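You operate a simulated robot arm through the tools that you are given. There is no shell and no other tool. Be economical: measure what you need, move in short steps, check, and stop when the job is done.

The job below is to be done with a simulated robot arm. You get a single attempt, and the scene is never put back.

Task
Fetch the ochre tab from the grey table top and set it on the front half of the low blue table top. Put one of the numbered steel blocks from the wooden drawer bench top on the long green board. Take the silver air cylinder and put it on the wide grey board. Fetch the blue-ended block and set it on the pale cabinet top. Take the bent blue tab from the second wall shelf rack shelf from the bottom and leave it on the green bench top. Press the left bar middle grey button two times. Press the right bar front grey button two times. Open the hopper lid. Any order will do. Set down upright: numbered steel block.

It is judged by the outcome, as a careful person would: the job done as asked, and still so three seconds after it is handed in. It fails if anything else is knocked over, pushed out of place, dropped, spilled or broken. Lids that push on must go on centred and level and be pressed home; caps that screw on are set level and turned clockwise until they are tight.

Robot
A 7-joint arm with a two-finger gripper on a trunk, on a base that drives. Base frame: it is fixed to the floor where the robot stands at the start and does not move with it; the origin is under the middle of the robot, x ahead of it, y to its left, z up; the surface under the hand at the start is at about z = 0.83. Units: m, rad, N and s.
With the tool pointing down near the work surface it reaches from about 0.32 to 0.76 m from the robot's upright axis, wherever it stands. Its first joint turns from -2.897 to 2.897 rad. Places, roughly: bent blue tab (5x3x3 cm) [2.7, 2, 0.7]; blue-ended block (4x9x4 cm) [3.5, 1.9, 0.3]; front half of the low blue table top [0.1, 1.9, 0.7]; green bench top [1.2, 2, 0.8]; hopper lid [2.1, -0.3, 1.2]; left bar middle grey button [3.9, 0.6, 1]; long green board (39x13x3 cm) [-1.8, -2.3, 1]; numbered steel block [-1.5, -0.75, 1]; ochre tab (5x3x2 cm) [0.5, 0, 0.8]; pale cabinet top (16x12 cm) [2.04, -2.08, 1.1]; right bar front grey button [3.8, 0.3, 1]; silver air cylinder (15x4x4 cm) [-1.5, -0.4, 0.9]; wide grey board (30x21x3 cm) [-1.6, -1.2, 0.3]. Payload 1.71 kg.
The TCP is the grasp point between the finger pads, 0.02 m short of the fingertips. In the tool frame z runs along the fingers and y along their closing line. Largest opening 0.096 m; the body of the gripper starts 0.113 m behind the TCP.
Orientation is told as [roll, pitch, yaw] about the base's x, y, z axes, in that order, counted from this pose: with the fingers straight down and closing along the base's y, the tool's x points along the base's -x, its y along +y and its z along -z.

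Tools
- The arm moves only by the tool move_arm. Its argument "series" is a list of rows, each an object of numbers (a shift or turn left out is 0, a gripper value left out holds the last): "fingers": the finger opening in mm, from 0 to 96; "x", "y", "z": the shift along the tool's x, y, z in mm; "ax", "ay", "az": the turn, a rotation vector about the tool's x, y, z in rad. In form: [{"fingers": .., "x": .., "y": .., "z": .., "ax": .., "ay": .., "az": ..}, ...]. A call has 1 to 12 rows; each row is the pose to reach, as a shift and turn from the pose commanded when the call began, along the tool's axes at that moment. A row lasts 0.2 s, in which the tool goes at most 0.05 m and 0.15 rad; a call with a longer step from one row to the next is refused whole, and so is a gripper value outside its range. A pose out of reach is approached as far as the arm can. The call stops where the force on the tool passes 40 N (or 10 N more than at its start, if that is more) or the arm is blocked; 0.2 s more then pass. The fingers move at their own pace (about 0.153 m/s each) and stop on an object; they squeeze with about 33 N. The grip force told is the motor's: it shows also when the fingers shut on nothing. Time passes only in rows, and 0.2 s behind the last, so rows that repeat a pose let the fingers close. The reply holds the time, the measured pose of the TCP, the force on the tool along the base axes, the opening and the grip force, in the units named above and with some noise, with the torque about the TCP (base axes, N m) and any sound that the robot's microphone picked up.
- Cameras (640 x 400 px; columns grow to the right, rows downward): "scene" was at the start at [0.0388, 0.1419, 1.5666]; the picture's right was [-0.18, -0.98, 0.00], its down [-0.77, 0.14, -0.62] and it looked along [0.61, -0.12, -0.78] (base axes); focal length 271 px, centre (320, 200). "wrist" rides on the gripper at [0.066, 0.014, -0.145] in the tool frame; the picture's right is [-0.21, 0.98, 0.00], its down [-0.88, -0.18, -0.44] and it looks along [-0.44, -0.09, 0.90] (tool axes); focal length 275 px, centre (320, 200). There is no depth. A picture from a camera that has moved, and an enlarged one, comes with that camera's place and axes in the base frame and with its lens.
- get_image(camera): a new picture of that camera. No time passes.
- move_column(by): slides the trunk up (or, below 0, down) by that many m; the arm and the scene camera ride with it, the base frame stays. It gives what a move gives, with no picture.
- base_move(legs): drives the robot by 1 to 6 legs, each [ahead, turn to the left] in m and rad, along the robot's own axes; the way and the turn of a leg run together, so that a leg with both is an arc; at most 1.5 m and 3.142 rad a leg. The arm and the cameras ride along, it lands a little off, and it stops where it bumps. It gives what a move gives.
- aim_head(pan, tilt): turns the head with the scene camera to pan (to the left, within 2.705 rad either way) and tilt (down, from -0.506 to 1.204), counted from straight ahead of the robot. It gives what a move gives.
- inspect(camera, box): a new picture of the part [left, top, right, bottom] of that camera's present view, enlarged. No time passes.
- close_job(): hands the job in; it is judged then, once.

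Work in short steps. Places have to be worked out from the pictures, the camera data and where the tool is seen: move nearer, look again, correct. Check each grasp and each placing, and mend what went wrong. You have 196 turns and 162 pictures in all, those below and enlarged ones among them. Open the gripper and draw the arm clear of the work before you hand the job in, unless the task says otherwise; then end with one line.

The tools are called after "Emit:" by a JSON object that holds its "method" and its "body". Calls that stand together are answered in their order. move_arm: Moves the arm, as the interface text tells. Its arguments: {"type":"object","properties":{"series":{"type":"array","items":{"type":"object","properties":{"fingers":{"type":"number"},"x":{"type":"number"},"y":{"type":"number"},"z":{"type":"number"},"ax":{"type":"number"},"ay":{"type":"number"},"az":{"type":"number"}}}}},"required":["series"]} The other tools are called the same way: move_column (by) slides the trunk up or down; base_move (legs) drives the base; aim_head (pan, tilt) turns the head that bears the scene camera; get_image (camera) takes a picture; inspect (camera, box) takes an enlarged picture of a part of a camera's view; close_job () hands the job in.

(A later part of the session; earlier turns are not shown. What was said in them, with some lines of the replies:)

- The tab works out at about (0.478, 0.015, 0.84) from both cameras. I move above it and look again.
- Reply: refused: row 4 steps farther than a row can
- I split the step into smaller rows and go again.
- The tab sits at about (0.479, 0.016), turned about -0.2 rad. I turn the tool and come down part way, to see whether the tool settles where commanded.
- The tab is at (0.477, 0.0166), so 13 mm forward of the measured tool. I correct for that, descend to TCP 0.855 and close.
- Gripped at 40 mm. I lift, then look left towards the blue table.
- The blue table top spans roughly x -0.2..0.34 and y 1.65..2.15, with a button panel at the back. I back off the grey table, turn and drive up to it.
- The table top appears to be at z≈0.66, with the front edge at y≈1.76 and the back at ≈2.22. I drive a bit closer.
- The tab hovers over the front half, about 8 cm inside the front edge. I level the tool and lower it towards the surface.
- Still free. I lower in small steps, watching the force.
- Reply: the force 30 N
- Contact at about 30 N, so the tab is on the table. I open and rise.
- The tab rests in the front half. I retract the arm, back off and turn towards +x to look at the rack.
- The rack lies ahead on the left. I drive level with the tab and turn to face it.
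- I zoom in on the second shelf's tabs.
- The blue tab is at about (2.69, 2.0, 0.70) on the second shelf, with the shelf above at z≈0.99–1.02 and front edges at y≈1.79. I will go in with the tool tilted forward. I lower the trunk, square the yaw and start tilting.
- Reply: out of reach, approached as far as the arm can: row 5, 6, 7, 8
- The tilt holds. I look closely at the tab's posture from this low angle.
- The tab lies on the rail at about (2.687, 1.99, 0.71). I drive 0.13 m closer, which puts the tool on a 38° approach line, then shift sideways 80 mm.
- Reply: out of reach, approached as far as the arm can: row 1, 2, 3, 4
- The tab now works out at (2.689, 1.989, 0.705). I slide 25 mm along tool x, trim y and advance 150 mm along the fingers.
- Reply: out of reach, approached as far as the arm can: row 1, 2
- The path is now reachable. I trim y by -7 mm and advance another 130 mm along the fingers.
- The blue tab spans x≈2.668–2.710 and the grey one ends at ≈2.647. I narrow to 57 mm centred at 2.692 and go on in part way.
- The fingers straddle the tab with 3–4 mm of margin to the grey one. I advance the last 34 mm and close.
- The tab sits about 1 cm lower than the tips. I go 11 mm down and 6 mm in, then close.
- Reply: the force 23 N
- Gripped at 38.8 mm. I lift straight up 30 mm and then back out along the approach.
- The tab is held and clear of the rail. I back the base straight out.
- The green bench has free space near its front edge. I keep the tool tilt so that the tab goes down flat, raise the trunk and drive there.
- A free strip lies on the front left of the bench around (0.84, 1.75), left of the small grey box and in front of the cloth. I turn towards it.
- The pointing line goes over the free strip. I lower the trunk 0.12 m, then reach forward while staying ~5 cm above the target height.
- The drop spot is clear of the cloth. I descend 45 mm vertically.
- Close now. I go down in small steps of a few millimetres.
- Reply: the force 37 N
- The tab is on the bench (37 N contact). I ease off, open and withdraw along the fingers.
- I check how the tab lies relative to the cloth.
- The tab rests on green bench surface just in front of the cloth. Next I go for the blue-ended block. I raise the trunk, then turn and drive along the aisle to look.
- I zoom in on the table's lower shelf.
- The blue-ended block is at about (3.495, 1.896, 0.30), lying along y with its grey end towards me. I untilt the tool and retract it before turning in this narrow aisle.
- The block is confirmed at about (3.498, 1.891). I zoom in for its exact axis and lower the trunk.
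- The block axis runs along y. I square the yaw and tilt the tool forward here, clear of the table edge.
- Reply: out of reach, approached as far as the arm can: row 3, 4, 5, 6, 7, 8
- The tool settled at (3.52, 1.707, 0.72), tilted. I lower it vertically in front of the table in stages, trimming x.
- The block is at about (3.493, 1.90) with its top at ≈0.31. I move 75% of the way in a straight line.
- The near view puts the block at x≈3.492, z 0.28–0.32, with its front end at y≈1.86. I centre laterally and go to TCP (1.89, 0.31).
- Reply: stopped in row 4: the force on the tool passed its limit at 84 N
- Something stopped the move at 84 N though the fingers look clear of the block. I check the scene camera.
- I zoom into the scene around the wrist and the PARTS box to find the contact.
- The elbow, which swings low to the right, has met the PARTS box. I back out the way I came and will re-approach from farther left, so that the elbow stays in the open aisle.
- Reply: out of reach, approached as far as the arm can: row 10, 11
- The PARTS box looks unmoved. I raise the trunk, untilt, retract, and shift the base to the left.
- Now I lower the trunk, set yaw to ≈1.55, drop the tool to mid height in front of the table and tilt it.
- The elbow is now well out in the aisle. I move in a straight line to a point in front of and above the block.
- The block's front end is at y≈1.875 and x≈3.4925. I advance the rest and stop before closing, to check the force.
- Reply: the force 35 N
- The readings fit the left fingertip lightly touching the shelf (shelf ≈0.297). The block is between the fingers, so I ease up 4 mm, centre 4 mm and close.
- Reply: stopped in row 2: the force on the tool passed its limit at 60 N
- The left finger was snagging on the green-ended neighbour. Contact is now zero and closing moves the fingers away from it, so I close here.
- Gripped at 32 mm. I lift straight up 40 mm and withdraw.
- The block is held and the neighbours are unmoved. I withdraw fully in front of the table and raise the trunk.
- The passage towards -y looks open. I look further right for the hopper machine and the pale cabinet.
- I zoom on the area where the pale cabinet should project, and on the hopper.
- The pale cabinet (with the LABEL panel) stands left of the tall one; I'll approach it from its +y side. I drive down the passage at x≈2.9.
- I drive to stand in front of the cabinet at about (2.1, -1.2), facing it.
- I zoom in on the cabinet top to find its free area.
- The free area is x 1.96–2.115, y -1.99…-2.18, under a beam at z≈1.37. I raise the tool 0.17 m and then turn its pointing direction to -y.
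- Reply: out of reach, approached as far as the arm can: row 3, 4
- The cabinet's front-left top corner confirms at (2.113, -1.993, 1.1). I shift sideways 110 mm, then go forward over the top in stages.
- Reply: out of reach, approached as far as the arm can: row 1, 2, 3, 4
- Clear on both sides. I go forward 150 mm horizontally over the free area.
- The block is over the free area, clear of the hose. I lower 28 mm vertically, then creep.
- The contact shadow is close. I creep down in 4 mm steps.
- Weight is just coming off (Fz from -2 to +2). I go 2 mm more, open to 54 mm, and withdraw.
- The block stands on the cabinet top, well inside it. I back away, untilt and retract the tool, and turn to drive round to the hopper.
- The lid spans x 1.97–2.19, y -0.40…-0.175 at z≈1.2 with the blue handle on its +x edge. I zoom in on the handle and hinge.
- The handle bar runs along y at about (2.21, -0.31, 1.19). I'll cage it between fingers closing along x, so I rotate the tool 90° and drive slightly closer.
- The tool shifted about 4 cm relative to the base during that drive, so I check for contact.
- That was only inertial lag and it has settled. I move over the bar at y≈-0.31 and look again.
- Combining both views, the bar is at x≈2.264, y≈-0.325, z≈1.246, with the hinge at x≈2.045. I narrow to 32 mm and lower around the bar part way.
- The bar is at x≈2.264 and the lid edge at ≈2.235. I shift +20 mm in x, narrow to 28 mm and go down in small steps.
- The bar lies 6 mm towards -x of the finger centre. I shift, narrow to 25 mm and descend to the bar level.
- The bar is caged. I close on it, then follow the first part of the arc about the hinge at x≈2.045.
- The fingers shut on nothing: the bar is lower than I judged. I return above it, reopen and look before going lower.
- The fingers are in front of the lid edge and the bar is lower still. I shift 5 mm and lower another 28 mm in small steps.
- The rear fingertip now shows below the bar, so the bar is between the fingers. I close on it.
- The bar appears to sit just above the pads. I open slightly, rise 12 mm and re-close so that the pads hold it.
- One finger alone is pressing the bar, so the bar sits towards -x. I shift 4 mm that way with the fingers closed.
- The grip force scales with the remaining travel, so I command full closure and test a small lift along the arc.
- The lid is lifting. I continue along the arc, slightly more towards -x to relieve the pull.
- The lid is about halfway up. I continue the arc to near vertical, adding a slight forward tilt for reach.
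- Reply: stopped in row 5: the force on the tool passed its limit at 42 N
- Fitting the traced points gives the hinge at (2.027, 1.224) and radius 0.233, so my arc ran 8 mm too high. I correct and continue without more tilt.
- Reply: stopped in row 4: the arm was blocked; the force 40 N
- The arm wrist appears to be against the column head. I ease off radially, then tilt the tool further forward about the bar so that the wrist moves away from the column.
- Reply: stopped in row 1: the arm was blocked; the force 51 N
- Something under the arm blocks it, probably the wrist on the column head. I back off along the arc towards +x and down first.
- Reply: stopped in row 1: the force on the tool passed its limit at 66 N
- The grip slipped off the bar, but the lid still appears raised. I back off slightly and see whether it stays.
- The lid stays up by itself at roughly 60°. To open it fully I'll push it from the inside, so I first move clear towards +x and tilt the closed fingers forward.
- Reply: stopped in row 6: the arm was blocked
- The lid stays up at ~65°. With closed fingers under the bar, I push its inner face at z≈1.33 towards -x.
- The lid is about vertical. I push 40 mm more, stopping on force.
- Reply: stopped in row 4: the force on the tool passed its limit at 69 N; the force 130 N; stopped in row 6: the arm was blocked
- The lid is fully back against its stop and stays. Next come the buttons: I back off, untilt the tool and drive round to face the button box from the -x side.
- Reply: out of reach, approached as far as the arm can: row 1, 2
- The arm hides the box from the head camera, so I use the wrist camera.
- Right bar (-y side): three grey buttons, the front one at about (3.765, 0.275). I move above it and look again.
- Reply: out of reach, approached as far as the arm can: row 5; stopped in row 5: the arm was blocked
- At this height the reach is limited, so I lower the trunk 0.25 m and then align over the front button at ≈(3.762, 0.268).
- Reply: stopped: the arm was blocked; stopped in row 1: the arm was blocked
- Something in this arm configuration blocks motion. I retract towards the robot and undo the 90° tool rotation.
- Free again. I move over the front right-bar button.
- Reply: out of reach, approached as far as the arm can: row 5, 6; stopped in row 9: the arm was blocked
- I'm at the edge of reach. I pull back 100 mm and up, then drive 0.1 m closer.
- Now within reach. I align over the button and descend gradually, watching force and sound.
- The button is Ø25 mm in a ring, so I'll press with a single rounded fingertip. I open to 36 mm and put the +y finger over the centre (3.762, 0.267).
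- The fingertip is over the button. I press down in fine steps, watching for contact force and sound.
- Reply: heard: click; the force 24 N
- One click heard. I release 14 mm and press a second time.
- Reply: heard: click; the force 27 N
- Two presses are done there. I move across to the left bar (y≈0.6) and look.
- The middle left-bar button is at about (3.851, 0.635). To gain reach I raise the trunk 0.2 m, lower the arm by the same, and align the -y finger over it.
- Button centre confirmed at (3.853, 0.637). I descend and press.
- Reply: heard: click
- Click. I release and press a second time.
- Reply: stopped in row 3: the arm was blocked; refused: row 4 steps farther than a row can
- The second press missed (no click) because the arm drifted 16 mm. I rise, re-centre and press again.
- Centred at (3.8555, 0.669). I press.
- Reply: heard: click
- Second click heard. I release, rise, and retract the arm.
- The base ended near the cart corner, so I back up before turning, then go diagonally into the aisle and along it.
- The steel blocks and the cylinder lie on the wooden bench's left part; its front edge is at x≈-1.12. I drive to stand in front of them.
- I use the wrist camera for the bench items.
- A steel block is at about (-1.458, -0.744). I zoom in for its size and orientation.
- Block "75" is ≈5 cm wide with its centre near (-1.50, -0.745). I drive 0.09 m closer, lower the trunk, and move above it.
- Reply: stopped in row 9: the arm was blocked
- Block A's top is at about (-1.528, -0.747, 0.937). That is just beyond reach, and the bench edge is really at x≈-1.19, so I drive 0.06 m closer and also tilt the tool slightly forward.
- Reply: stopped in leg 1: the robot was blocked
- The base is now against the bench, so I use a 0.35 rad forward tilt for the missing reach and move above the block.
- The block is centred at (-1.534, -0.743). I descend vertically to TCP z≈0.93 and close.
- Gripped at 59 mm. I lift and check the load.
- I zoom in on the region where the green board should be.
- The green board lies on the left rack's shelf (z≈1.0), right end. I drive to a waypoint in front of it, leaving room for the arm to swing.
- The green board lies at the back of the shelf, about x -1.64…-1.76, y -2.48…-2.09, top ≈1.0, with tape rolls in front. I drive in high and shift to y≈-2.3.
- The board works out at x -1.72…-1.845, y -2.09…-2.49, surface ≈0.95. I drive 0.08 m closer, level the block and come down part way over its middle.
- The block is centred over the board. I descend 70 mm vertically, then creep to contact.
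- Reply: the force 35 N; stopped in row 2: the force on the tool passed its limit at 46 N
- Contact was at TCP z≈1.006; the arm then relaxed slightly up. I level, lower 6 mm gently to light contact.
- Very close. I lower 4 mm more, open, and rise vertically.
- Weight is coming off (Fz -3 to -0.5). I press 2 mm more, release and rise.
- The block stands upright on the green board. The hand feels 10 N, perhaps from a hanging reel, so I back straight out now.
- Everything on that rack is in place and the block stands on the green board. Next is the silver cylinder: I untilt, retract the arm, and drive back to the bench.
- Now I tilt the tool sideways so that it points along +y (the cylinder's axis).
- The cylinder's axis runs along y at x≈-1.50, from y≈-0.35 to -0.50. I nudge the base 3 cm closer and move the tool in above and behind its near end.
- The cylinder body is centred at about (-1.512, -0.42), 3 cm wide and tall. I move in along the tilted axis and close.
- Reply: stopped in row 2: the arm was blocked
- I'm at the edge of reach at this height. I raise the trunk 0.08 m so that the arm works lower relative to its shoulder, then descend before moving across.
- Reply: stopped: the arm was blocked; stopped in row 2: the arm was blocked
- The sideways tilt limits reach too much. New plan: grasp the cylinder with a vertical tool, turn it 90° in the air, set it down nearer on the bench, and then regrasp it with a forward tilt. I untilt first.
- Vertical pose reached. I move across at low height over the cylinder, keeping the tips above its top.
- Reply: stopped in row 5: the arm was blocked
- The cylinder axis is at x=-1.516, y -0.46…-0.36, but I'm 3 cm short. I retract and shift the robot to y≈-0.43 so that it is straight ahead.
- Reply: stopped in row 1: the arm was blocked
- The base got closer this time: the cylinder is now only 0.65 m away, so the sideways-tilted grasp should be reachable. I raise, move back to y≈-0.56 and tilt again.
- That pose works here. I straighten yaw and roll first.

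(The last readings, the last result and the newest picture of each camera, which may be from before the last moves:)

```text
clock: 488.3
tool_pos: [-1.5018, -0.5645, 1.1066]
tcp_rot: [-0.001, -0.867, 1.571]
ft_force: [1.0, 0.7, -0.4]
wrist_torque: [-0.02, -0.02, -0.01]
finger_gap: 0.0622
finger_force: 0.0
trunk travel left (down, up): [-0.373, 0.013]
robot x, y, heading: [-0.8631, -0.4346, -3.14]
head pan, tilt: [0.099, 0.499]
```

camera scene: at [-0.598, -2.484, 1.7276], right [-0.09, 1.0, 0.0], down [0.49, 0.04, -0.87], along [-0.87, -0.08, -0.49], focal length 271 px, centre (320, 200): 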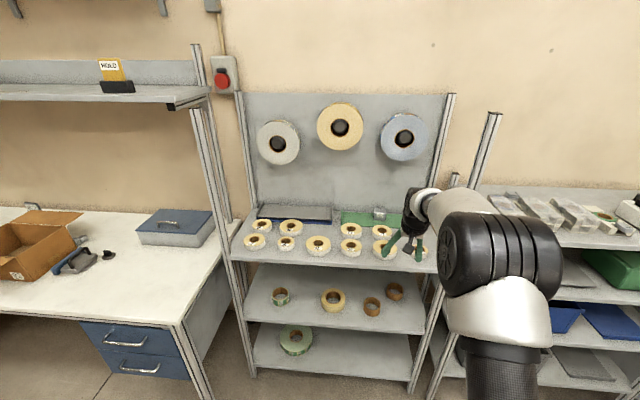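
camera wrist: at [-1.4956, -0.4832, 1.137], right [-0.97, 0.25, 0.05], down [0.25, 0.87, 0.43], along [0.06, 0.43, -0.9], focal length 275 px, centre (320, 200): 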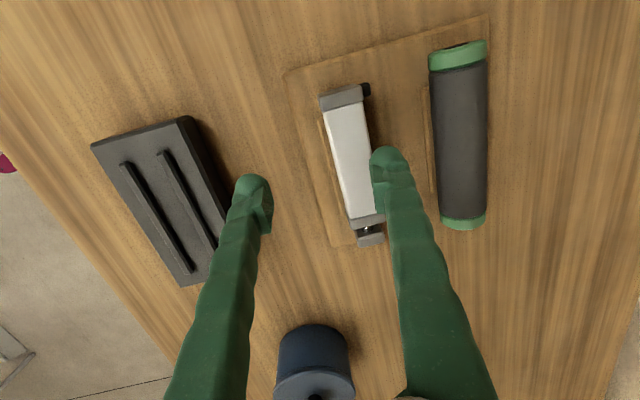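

Perfectly aligned. I shift and advance along the axis to the cylinder, stopping 3 cm short for a look.

Emit:
{"method": "move_arm", "body": {"series": [{"x": 15, "y": 14}, {"x": 34, "y": 14, "z": 30}, {"x": 34, "y": 14, "z": 70}, {"x": 34, "y": 14, "z": 110}, {"x": 34, "y": 14, "z": 150}, {"x": 34, "y": 14, "z": 190}, {"x": 34, "y": 14, "z": 190}]}}

Emit:
{"method": "get_image", "body": {"camera": "wrist"}}

```text
clock: 489.9
tool_pos: [-1.5142, -0.4408, 0.957]
tcp_rot: [0.0, -0.869, 1.569]
ft_force: [0.0, -0.6, 0.6]
wrist_torque: [0.0, 0.04, 0.03]
finger_gap: 0.062
finger_force: 0.0
trunk travel left (down, up): [-0.373, 0.013]
robot x, y, heading: [-0.8673, -0.4347, -3.143]
head pan, tilt: [0.099, 0.499]
```

```text
5 pictures are left
camera wrist: at [-1.5278, -0.5924, 1.0023], right [-0.98, 0.14, 0.16], down [0.19, 0.23, 0.96], along [0.09, 0.96, -0.25], focal length 275 px, centre (320, 200)
```

wrist: 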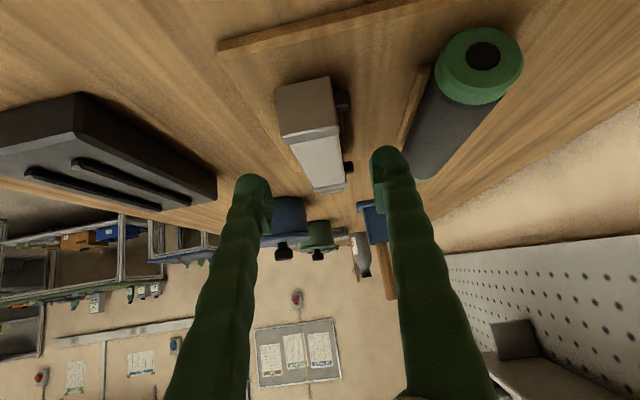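

The body is centred between the fingers (x -1.5175, z 0.90–0.934). I advance the last part, close and check.

Emit:
{"method": "move_arm", "body": {"series": [{"x": 1, "y": 3, "z": 15}, {"x": 2, "y": 3, "z": 30}, {"x": 2, "y": 3, "z": 40}, {"x": 2, "y": 3, "z": 40}, {"x": 2, "y": 3, "z": 40, "fingers": 12}, {"x": 2, "y": 3, "z": 40}, {"x": 2, "y": 3, "z": 40}]}}

```text
clock: 491.5
tool_pos: [-1.5181, -0.4127, 0.9301]
tcp_rot: [0.0, -0.869, 1.57]
ft_force: [1.1, 0.5, 0.3]
wrist_torque: [0.09, 0.01, -0.02]
finger_gap: 0.0311
finger_force: 33.5
trunk travel left (down, up): [-0.373, 0.013]
robot x, y, heading: [-0.8704, -0.4377, -3.14]
head pan, tilt: [0.099, 0.499]
```

Gripped at 31 mm. I lift, back away from the bench, then rotate the tool about the vertical so that it points forward.

Emit:
{"method": "move_arm", "body": {"series": [{"x": -8, "z": -6}, {"x": -30, "z": -25}, {"x": -60, "z": -51}, {"x": -95, "z": -80}, {"x": -130, "z": -110}, {"x": -130, "z": -110}]}}

Emit:
{"method": "base_move", "body": {"legs": [[-0.4, 0]]}}

Emit:
{"method": "move_arm", "body": {"series": [{"ax": -0.107, "az": -0.091}, {"ax": -0.213, "az": -0.181}, {"ax": -0.32, "az": -0.272}, {"ax": -0.427, "az": -0.362}, {"ax": -0.533, "az": -0.453}, {"ax": -0.64, "az": -0.543}, {"ax": -0.747, "az": -0.634}, {"ax": -0.853, "az": -0.725}, {"ax": -0.96, "az": -0.815}, {"ax": -1.067, "az": -0.906}, {"ax": -1.173, "az": -0.996}, {"ax": -1.173, "az": -0.996}]}}

```text
clock: 492.9
tool_pos: [-1.5181, -0.4111, 1.1008]
tcp_rot: [0.0, -0.867, 1.571]
ft_force: [-0.5, 0.2, -3.1]
wrist_torque: [-0.03, -0.01, -0.06]
finger_gap: 0.0312
finger_force: 33.4
trunk travel left (down, up): [-0.373, 0.013]
robot x, y, heading: [-0.8663, -0.438, -3.138]
head pan, tilt: [0.099, 0.499]
```

```text
clock: 495.5
tool_pos: [-1.1129, -0.4074, 1.1013]
tcp_rot: [-0.001, -0.867, 1.561]
ft_force: [0.0, 0.0, -2.4]
wrist_torque: [-0.04, 0.02, -0.02]
finger_gap: 0.0307
finger_force: 32.7
trunk travel left (down, up): [-0.373, 0.013]
robot x, y, heading: [-0.4616, -0.4374, 3.135]
head pan, tilt: [0.099, 0.499]
```

```text
clock: 498.1
tool_pos: [-1.0959, -0.4061, 1.1121]
tcp_rot: [-0.001, -0.882, 3.103]
ft_force: [-1.1, -0.3, -2.1]
wrist_torque: [0.02, -0.08, -0.01]
finger_gap: 0.031
finger_force: 33.2
trunk travel left (down, up): [-0.373, 0.013]
robot x, y, heading: [-0.4638, -0.4369, 3.136]
head pan, tilt: [0.099, 0.499]
```

The tool now points forward with the cylinder along it. I back away, lower the trunk, and bring the arm into the compact low-approach pose that worked before.

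Emit:
{"method": "base_move", "body": {"legs": [[-0.22, 0]]}}

Emit:
{"method": "move_column", "body": {"by": -0.365}}

Emit:
{"method": "move_arm", "body": {"series": [{"x": 25, "y": -25, "z": -12}, {"x": 50, "y": -50, "z": -25}, {"x": 75, "y": -75, "z": -38}, {"x": 100, "y": -100, "z": -50}, {"x": 125, "y": -125, "z": -63}, {"x": 150, "y": -145, "z": -75}, {"x": 176, "y": -160, "z": -88}, {"x": 176, "y": -160, "z": -88}]}}

Emit:
{"method": "move_arm", "body": {"series": [{"ax": -0.1, "az": -0.082}, {"ax": -0.2, "az": -0.165}, {"ax": -0.278, "az": -0.229}, {"ax": -0.278, "az": -0.229}, {"ax": -0.278, "az": -0.229}]}}

```text
clock: 499.9
tool_pos: [-0.8791, -0.4082, 1.1116]
tcp_rot: [0.003, -0.882, 3.099]
ft_force: [0.8, -0.2, -2.2]
wrist_torque: [-0.01, 0.0, 0.02]
finger_gap: 0.0308
finger_force: 33.0
trunk travel left (down, up): [-0.373, 0.013]
robot x, y, heading: [-0.2457, -0.4389, 3.139]
head pan, tilt: [0.099, 0.499]
```

```text
clock: 503.4
tool_pos: [-0.8611, -0.408, 0.7565]
tcp_rot: [0.003, -0.898, 3.099]
ft_force: [-0.6, 0.1, -2.2]
wrist_torque: [0.01, -0.08, -0.01]
finger_gap: 0.0307
finger_force: 33.0
trunk travel left (down, up): [-0.008, 0.378]
robot x, y, heading: [-0.2448, -0.437, 3.137]
head pan, tilt: [0.099, 0.499]
```

```text
clock: 505.2
tool_pos: [-0.6785, -0.2528, 0.671]
tcp_rot: [0.005, -0.898, 3.099]
ft_force: [0.2, 0.2, -2.3]
wrist_torque: [-0.02, -0.06, 0.02]
finger_gap: 0.0308
finger_force: 33.1
out of reach, approached as far as the arm can: row 7, 8
trunk travel left (down, up): [-0.008, 0.378]
robot x, y, heading: [-0.2473, -0.4382, 3.14]
head pan, tilt: [0.099, 0.499]
```

```text
clock: 506.4
tool_pos: [-0.6793, -0.253, 0.6717]
tcp_rot: [-0.007, -0.897, -2.815]
ft_force: [-0.2, 0.1, -2.4]
wrist_torque: [-0.02, -0.06, -0.03]
finger_gap: 0.0308
finger_force: 32.7
trunk travel left (down, up): [-0.008, 0.378]
robot x, y, heading: [-0.2453, -0.4351, 3.137]
head pan, tilt: [0.099, 0.499]
```

Pose reached. I drive to a point in front of the low shelf, turned so that the tool points straight in, and look.

Emit:
{"method": "base_move", "body": {"legs": [[0, 1.23], [1.26, 0], [0, -1.557]]}}

Emit:
{"method": "aim_head", "body": {"pan": -0.15, "tilt": 0.75}}

Emit:
{"method": "get_image", "body": {"camera": "scene"}}

```text
clock: 521.4
tool_pos: [-1.0242, -1.3265, 0.6715]
tcp_rot: [-0.007, -0.898, -3.123]
ft_force: [0.1, 0.2, -2.2]
wrist_torque: [-0.03, -0.05, -0.01]
finger_gap: 0.031
finger_force: 33.1
trunk travel left (down, up): [-0.008, 0.378]
robot x, y, heading: [-0.6664, -1.6364, 2.831]
head pan, tilt: [0.099, 0.499]
```

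```text
clock: 522.1
tool_pos: [-1.0147, -1.329, 0.6779]
tcp_rot: [-0.013, -0.911, -3.117]
ft_force: [-0.7, -0.4, -3.3]
wrist_torque: [-0.03, -0.04, -0.02]
finger_gap: 0.0312
finger_force: 33.2
trunk travel left (down, up): [-0.008, 0.378]
robot x, y, heading: [-0.6664, -1.6382, 2.831]
head pan, tilt: [-0.15, 0.75]
```

```text
4 pictures are left
camera scene: at [-0.757, -1.758, 1.4101], right [0.44, 0.9, 0.0], down [0.62, -0.31, -0.72], along [-0.64, 0.32, -0.69], focal length 271 px, centre (320, 200)
```

scene: 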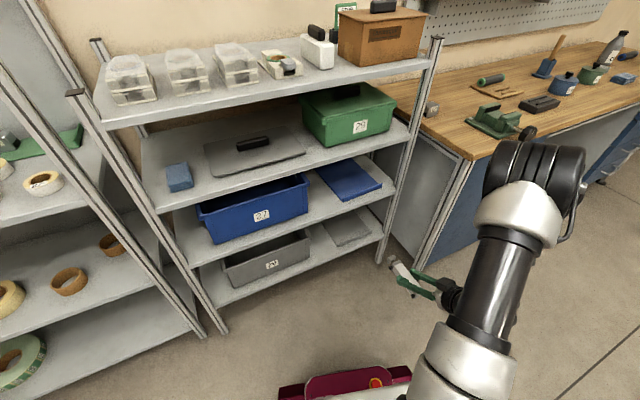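

The grey board is on the lowest shelf on the right. I zoom in to get its edges.

Emit:
{"method": "inspect", "body": {"camera": "scene", "box": [270, 150, 430, 290]}}

```text
2.86 times, centred on (350, 220) of scene
camera zoom: at [-0.757, -1.758, 1.4101], right [0.44, 0.9, 0.0], down [0.62, -0.31, -0.72], along [-0.64, 0.32, -0.69], focal length 774 px, centre (234, 143)
```

zoom: 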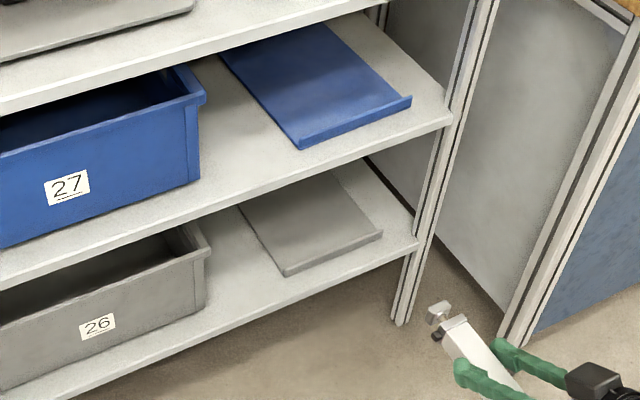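

The board spans x -1.45…-1.75, y -1.31…-1.11; the shelf above is at z≈0.56–0.59. I drive in, then descend in front of the rack before going in.

Emit:
{"method": "base_move", "body": {"legs": [[0.25, 0]]}}

Emit:
{"method": "move_arm", "body": {"series": [{"x": 22, "y": -10, "z": 22, "ay": 0.01}, {"x": 50, "y": -20, "z": 50, "ay": 0.02}, {"x": 80, "y": -30, "z": 80, "ay": 0.03}, {"x": 110, "y": -40, "z": 112, "ay": 0.04}, {"x": 138, "y": -45, "z": 144, "ay": 0.04}, {"x": 167, "y": -45, "z": 176, "ay": 0.04}, {"x": 167, "y": -45, "z": 176, "ay": 0.04}]}}

```text
clock: 524.0
tool_pos: [-1.2517, -1.2534, 0.6782]
tcp_rot: [-0.013, -0.915, -3.115]
ft_force: [-0.2, 0.6, -2.8]
wrist_torque: [0.03, -0.06, 0.03]
finger_gap: 0.0308
finger_force: 33.2
trunk travel left (down, up): [-0.008, 0.378]
robot x, y, heading: [-0.9034, -1.5589, 2.834]
head pan, tilt: [-0.15, 0.75]
```

```text
clock: 525.6
tool_pos: [-1.2813, -1.2098, 0.4445]
tcp_rot: [-0.022, -0.887, -3.11]
ft_force: [1.1, -0.5, -2.8]
wrist_torque: [-0.01, -0.06, -0.01]
finger_gap: 0.0311
finger_force: 33.0
trunk travel left (down, up): [-0.008, 0.378]
robot x, y, heading: [-0.9021, -1.5634, 2.833]
head pan, tilt: [-0.15, 0.75]
```

Right in front of the gap at z 0.44. I go in along a straight line down to about 1 cm above the board.

Emit:
{"method": "move_arm", "body": {"series": [{"x": -10, "y": -1, "z": 35, "ay": 0.01}, {"x": -20, "y": -2, "z": 70, "ay": 0.018}, {"x": -31, "y": -3, "z": 105, "ay": 0.018}, {"x": -41, "y": -4, "z": 140, "ay": 0.018}, {"x": -51, "y": -5, "z": 175, "ay": 0.018}, {"x": -61, "y": -6, "z": 210, "ay": 0.018}, {"x": -71, "y": -7, "z": 244, "ay": 0.018}, {"x": -71, "y": -7, "z": 244, "ay": 0.018}]}}

Emit:
{"method": "get_image", "body": {"camera": "wrist"}}

```text
clock: 527.4
tool_pos: [-1.5181, -1.2029, 0.3461]
tcp_rot: [-0.023, -0.868, -3.112]
ft_force: [0.4, 0.7, -2.5]
wrist_torque: [0.03, -0.04, 0.01]
finger_gap: 0.0307
finger_force: 33.4
trunk travel left (down, up): [-0.008, 0.378]
robot x, y, heading: [-0.9047, -1.5658, 2.83]
head pan, tilt: [-0.15, 0.75]
```

```text
2 pictures are left
camera wrist: at [-1.3626, -1.214, 0.3895], right [-0.12, -0.98, 0.14], down [-0.23, 0.17, 0.96], along [-0.97, 0.08, -0.25], focal length 275 px, centre (320, 200)
```

wrist: 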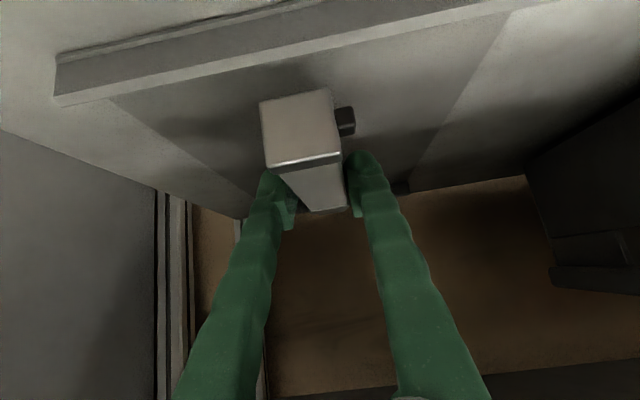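

The board has a small front lip and the cylinder's near end is just behind it. I move 20 mm deeper and creep down.

Emit:
{"method": "move_arm", "body": {"series": [{"x": -7, "z": 8}, {"x": -13, "z": 15}, {"x": -10, "z": 18}, {"x": -8, "z": 20}, {"x": -8, "z": 20}]}}

```text
clock: 528.6
tool_pos: [-1.5374, -1.203, 0.3387]
tcp_rot: [-0.023, -0.868, -3.11]
ft_force: [-0.8, -0.9, -2.8]
wrist_torque: [-0.01, -0.03, -0.01]
finger_gap: 0.0309
finger_force: 33.2
trunk travel left (down, up): [-0.008, 0.378]
robot x, y, heading: [-0.9047, -1.561, 2.829]
head pan, tilt: [-0.15, 0.75]
```

Still carrying the weight. I go down 4 mm more.

Emit:
{"method": "move_arm", "body": {"series": [{"x": 1.5, "z": 1.3}, {"x": 3, "z": 2.6}, {"x": 3, "z": 2.6}]}}

```text
clock: 529.4
tool_pos: [-1.5377, -1.2025, 0.3354]
tcp_rot: [-0.022, -0.868, -3.11]
ft_force: [-0.3, 0.3, -2.8]
wrist_torque: [0.03, -0.02, 0.0]
finger_gap: 0.0307
finger_force: 32.8
trunk travel left (down, up): [-0.008, 0.378]
robot x, y, heading: [-0.902, -1.5628, 2.828]
head pan, tilt: [-0.15, 0.75]
```

Not yet in contact. I go another 4 mm.

Emit:
{"method": "move_arm", "body": {"series": [{"x": 1.5, "z": 1.3}, {"x": 3, "z": 2.6}, {"x": 3, "z": 2.6}]}}

```text
clock: 530.2
tool_pos: [-1.5373, -1.2027, 0.3314]
tcp_rot: [-0.022, -0.868, -3.112]
ft_force: [0.2, 0.4, -2.6]
wrist_torque: [0.01, -0.02, 0.05]
finger_gap: 0.0308
finger_force: 33.1
trunk travel left (down, up): [-0.008, 0.378]
robot x, y, heading: [-0.9022, -1.5636, 2.834]
head pan, tilt: [-0.15, 0.75]
```

Emit:
{"method": "move_arm", "body": {"series": [{"x": 1.5, "z": 1.3}, {"x": 3, "z": 2.6}, {"x": 4.5, "z": 3.9}, {"x": 4.5, "z": 3.9}]}}

```text
clock: 531.2
tool_pos: [-1.5381, -1.2024, 0.3265]
tcp_rot: [-0.022, -0.87, -3.111]
ft_force: [0.2, -0.6, -3.4]
wrist_torque: [0.01, -0.05, -0.02]
finger_gap: 0.0308
finger_force: 33.2
trunk travel left (down, up): [-0.008, 0.378]
robot x, y, heading: [-0.9066, -1.5618, 2.836]
head pan, tilt: [-0.15, 0.75]
```

Still free at TCP 0.3265. I continue down in 5 mm increments.

Emit:
{"method": "move_arm", "body": {"series": [{"x": 2, "z": 1.6}, {"x": 4, "z": 3.2}, {"x": 5, "z": 4.4}, {"x": 5, "z": 4.4}]}}

```text
clock: 532.2
tool_pos: [-1.5374, -1.2018, 0.3199]
tcp_rot: [-0.023, -0.867, -3.11]
ft_force: [0.8, 1.1, 0.3]
wrist_torque: [-0.05, 0.18, -0.05]
finger_gap: 0.031
finger_force: 33.0
trunk travel left (down, up): [-0.008, 0.378]
robot x, y, heading: [-0.9016, -1.5652, 2.833]
head pan, tilt: [-0.15, 0.75]
```

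Contact: the weight has come off. I press 2 mm more, then open and withdraw along the approach.

Emit:
{"method": "move_arm", "body": {"series": [{"x": 1.5, "z": 1.3}, {"x": 1.5, "z": 1.3}]}}

Emit:
{"method": "move_arm", "body": {"series": [{"fingers": 45}, {"fingers": 56}, {"fingers": 56, "z": -5, "x": -3}, {"z": -30, "x": -3}, {"z": -70, "x": 5}, {"z": -110, "x": 15}, {"z": -110, "x": 15}]}}

Emit:
{"method": "get_image", "body": {"camera": "wrist"}}

```text
clock: 532.8
tool_pos: [-1.5399, -1.2015, 0.3193]
tcp_rot: [-0.023, -0.872, -3.111]
ft_force: [1.8, -0.5, 11.1]
wrist_torque: [-0.23, 0.44, -0.02]
finger_gap: 0.0308
finger_force: 32.9
trunk travel left (down, up): [-0.008, 0.378]
robot x, y, heading: [-0.9032, -1.564, 2.832]
head pan, tilt: [-0.15, 0.75]
```

```text
clock: 534.4
tool_pos: [-1.4432, -1.205, 0.3778]
tcp_rot: [-0.022, -0.869, -3.11]
ft_force: [-0.1, 0.0, 0.4]
wrist_torque: [0.0, 0.02, -0.01]
finger_gap: 0.0561
finger_force: 0.0
trunk travel left (down, up): [-0.008, 0.378]
robot x, y, heading: [-0.9027, -1.5597, 2.831]
head pan, tilt: [-0.15, 0.75]
```

```text
1 pictures are left
camera wrist: at [-1.2891, -1.215, 0.4218], right [-0.12, -0.98, 0.14], down [-0.23, 0.17, 0.96], along [-0.97, 0.08, -0.24], focal length 275 px, centre (320, 200)
```

wrist: 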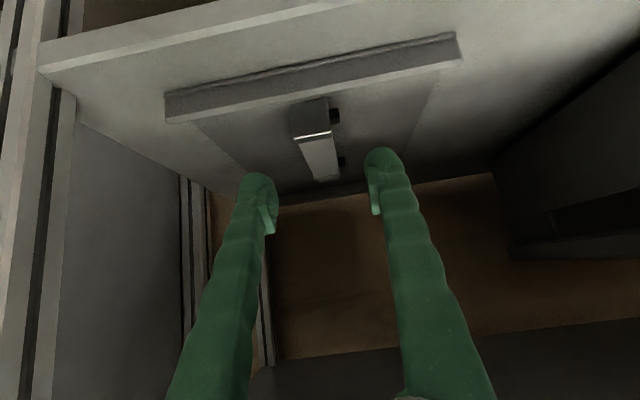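

The cylinder lies on the grey board. I withdraw the arm along the approach path, then back the base away.

Emit:
{"method": "move_arm", "body": {"series": [{"z": -40, "x": 10}, {"z": -80, "x": 20}, {"z": -120, "x": 30}, {"z": -160, "x": 40}, {"z": -185, "x": 45}, {"z": -185, "x": 45}]}}

Emit:
{"method": "base_move", "body": {"legs": [[-0.4, 0]]}}

Emit:
{"method": "move_column", "body": {"by": 0.2}}

Emit:
{"method": "get_image", "body": {"camera": "scene"}}

```text
clock: 535.8
tool_pos: [-1.2724, -1.2022, 0.4632]
tcp_rot: [-0.022, -0.869, -3.11]
ft_force: [0.2, 0.2, 0.6]
wrist_torque: [0.01, 0.01, 0.01]
finger_gap: 0.0559
finger_force: 0.0
trunk travel left (down, up): [-0.008, 0.378]
robot x, y, heading: [-0.9016, -1.5631, 2.833]
head pan, tilt: [-0.15, 0.75]
```

```text
clock: 538.5
tool_pos: [-0.8905, -1.324, 0.4624]
tcp_rot: [-0.019, -0.87, -3.111]
ft_force: [0.4, -0.1, -0.1]
wrist_torque: [0.02, 0.01, 0.02]
finger_gap: 0.0558
finger_force: 0.0
trunk travel left (down, up): [-0.008, 0.378]
robot x, y, heading: [-0.524, -1.686, 2.834]
head pan, tilt: [-0.15, 0.75]
```

```text
clock: 540.6
tool_pos: [-0.884, -1.3276, 0.6699]
tcp_rot: [-0.029, -0.883, -3.105]
ft_force: [0.1, 0.6, 0.8]
wrist_torque: [-0.01, 0.0, 0.02]
finger_gap: 0.0559
finger_force: 0.0
trunk travel left (down, up): [-0.208, 0.178]
robot x, y, heading: [-0.5217, -1.6861, 2.834]
head pan, tilt: [-0.15, 0.75]
```

```text
0 pictures are left
camera scene: at [-0.6143, -1.8036, 1.61], right [0.44, 0.9, 0.0], down [0.62, -0.31, -0.72], along [-0.64, 0.32, -0.69], focal length 271 px, centre (320, 200)
```

scene: 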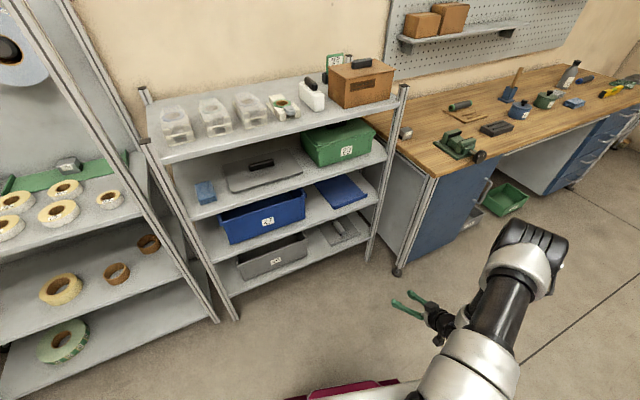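

All the items are in place: the cylinder is on the grey board, the steel block stands on the green board, and the bench items are undisturbed. The gripper is open and clear, so I hand in the job.

Emit:
{"method": "close_job", "body": {}}

```text
The job is handed in.
```

I handed in the job with all eight parts done: the five pieces moved, both buttons pressed twice (two clicks heard for each) and the hopper lid open. While I fetched the blue-ended block, the arm bumped something, probably the PARTS box, and a finger caught on the green-ended block next to it. Both looked unmoved afterwards.
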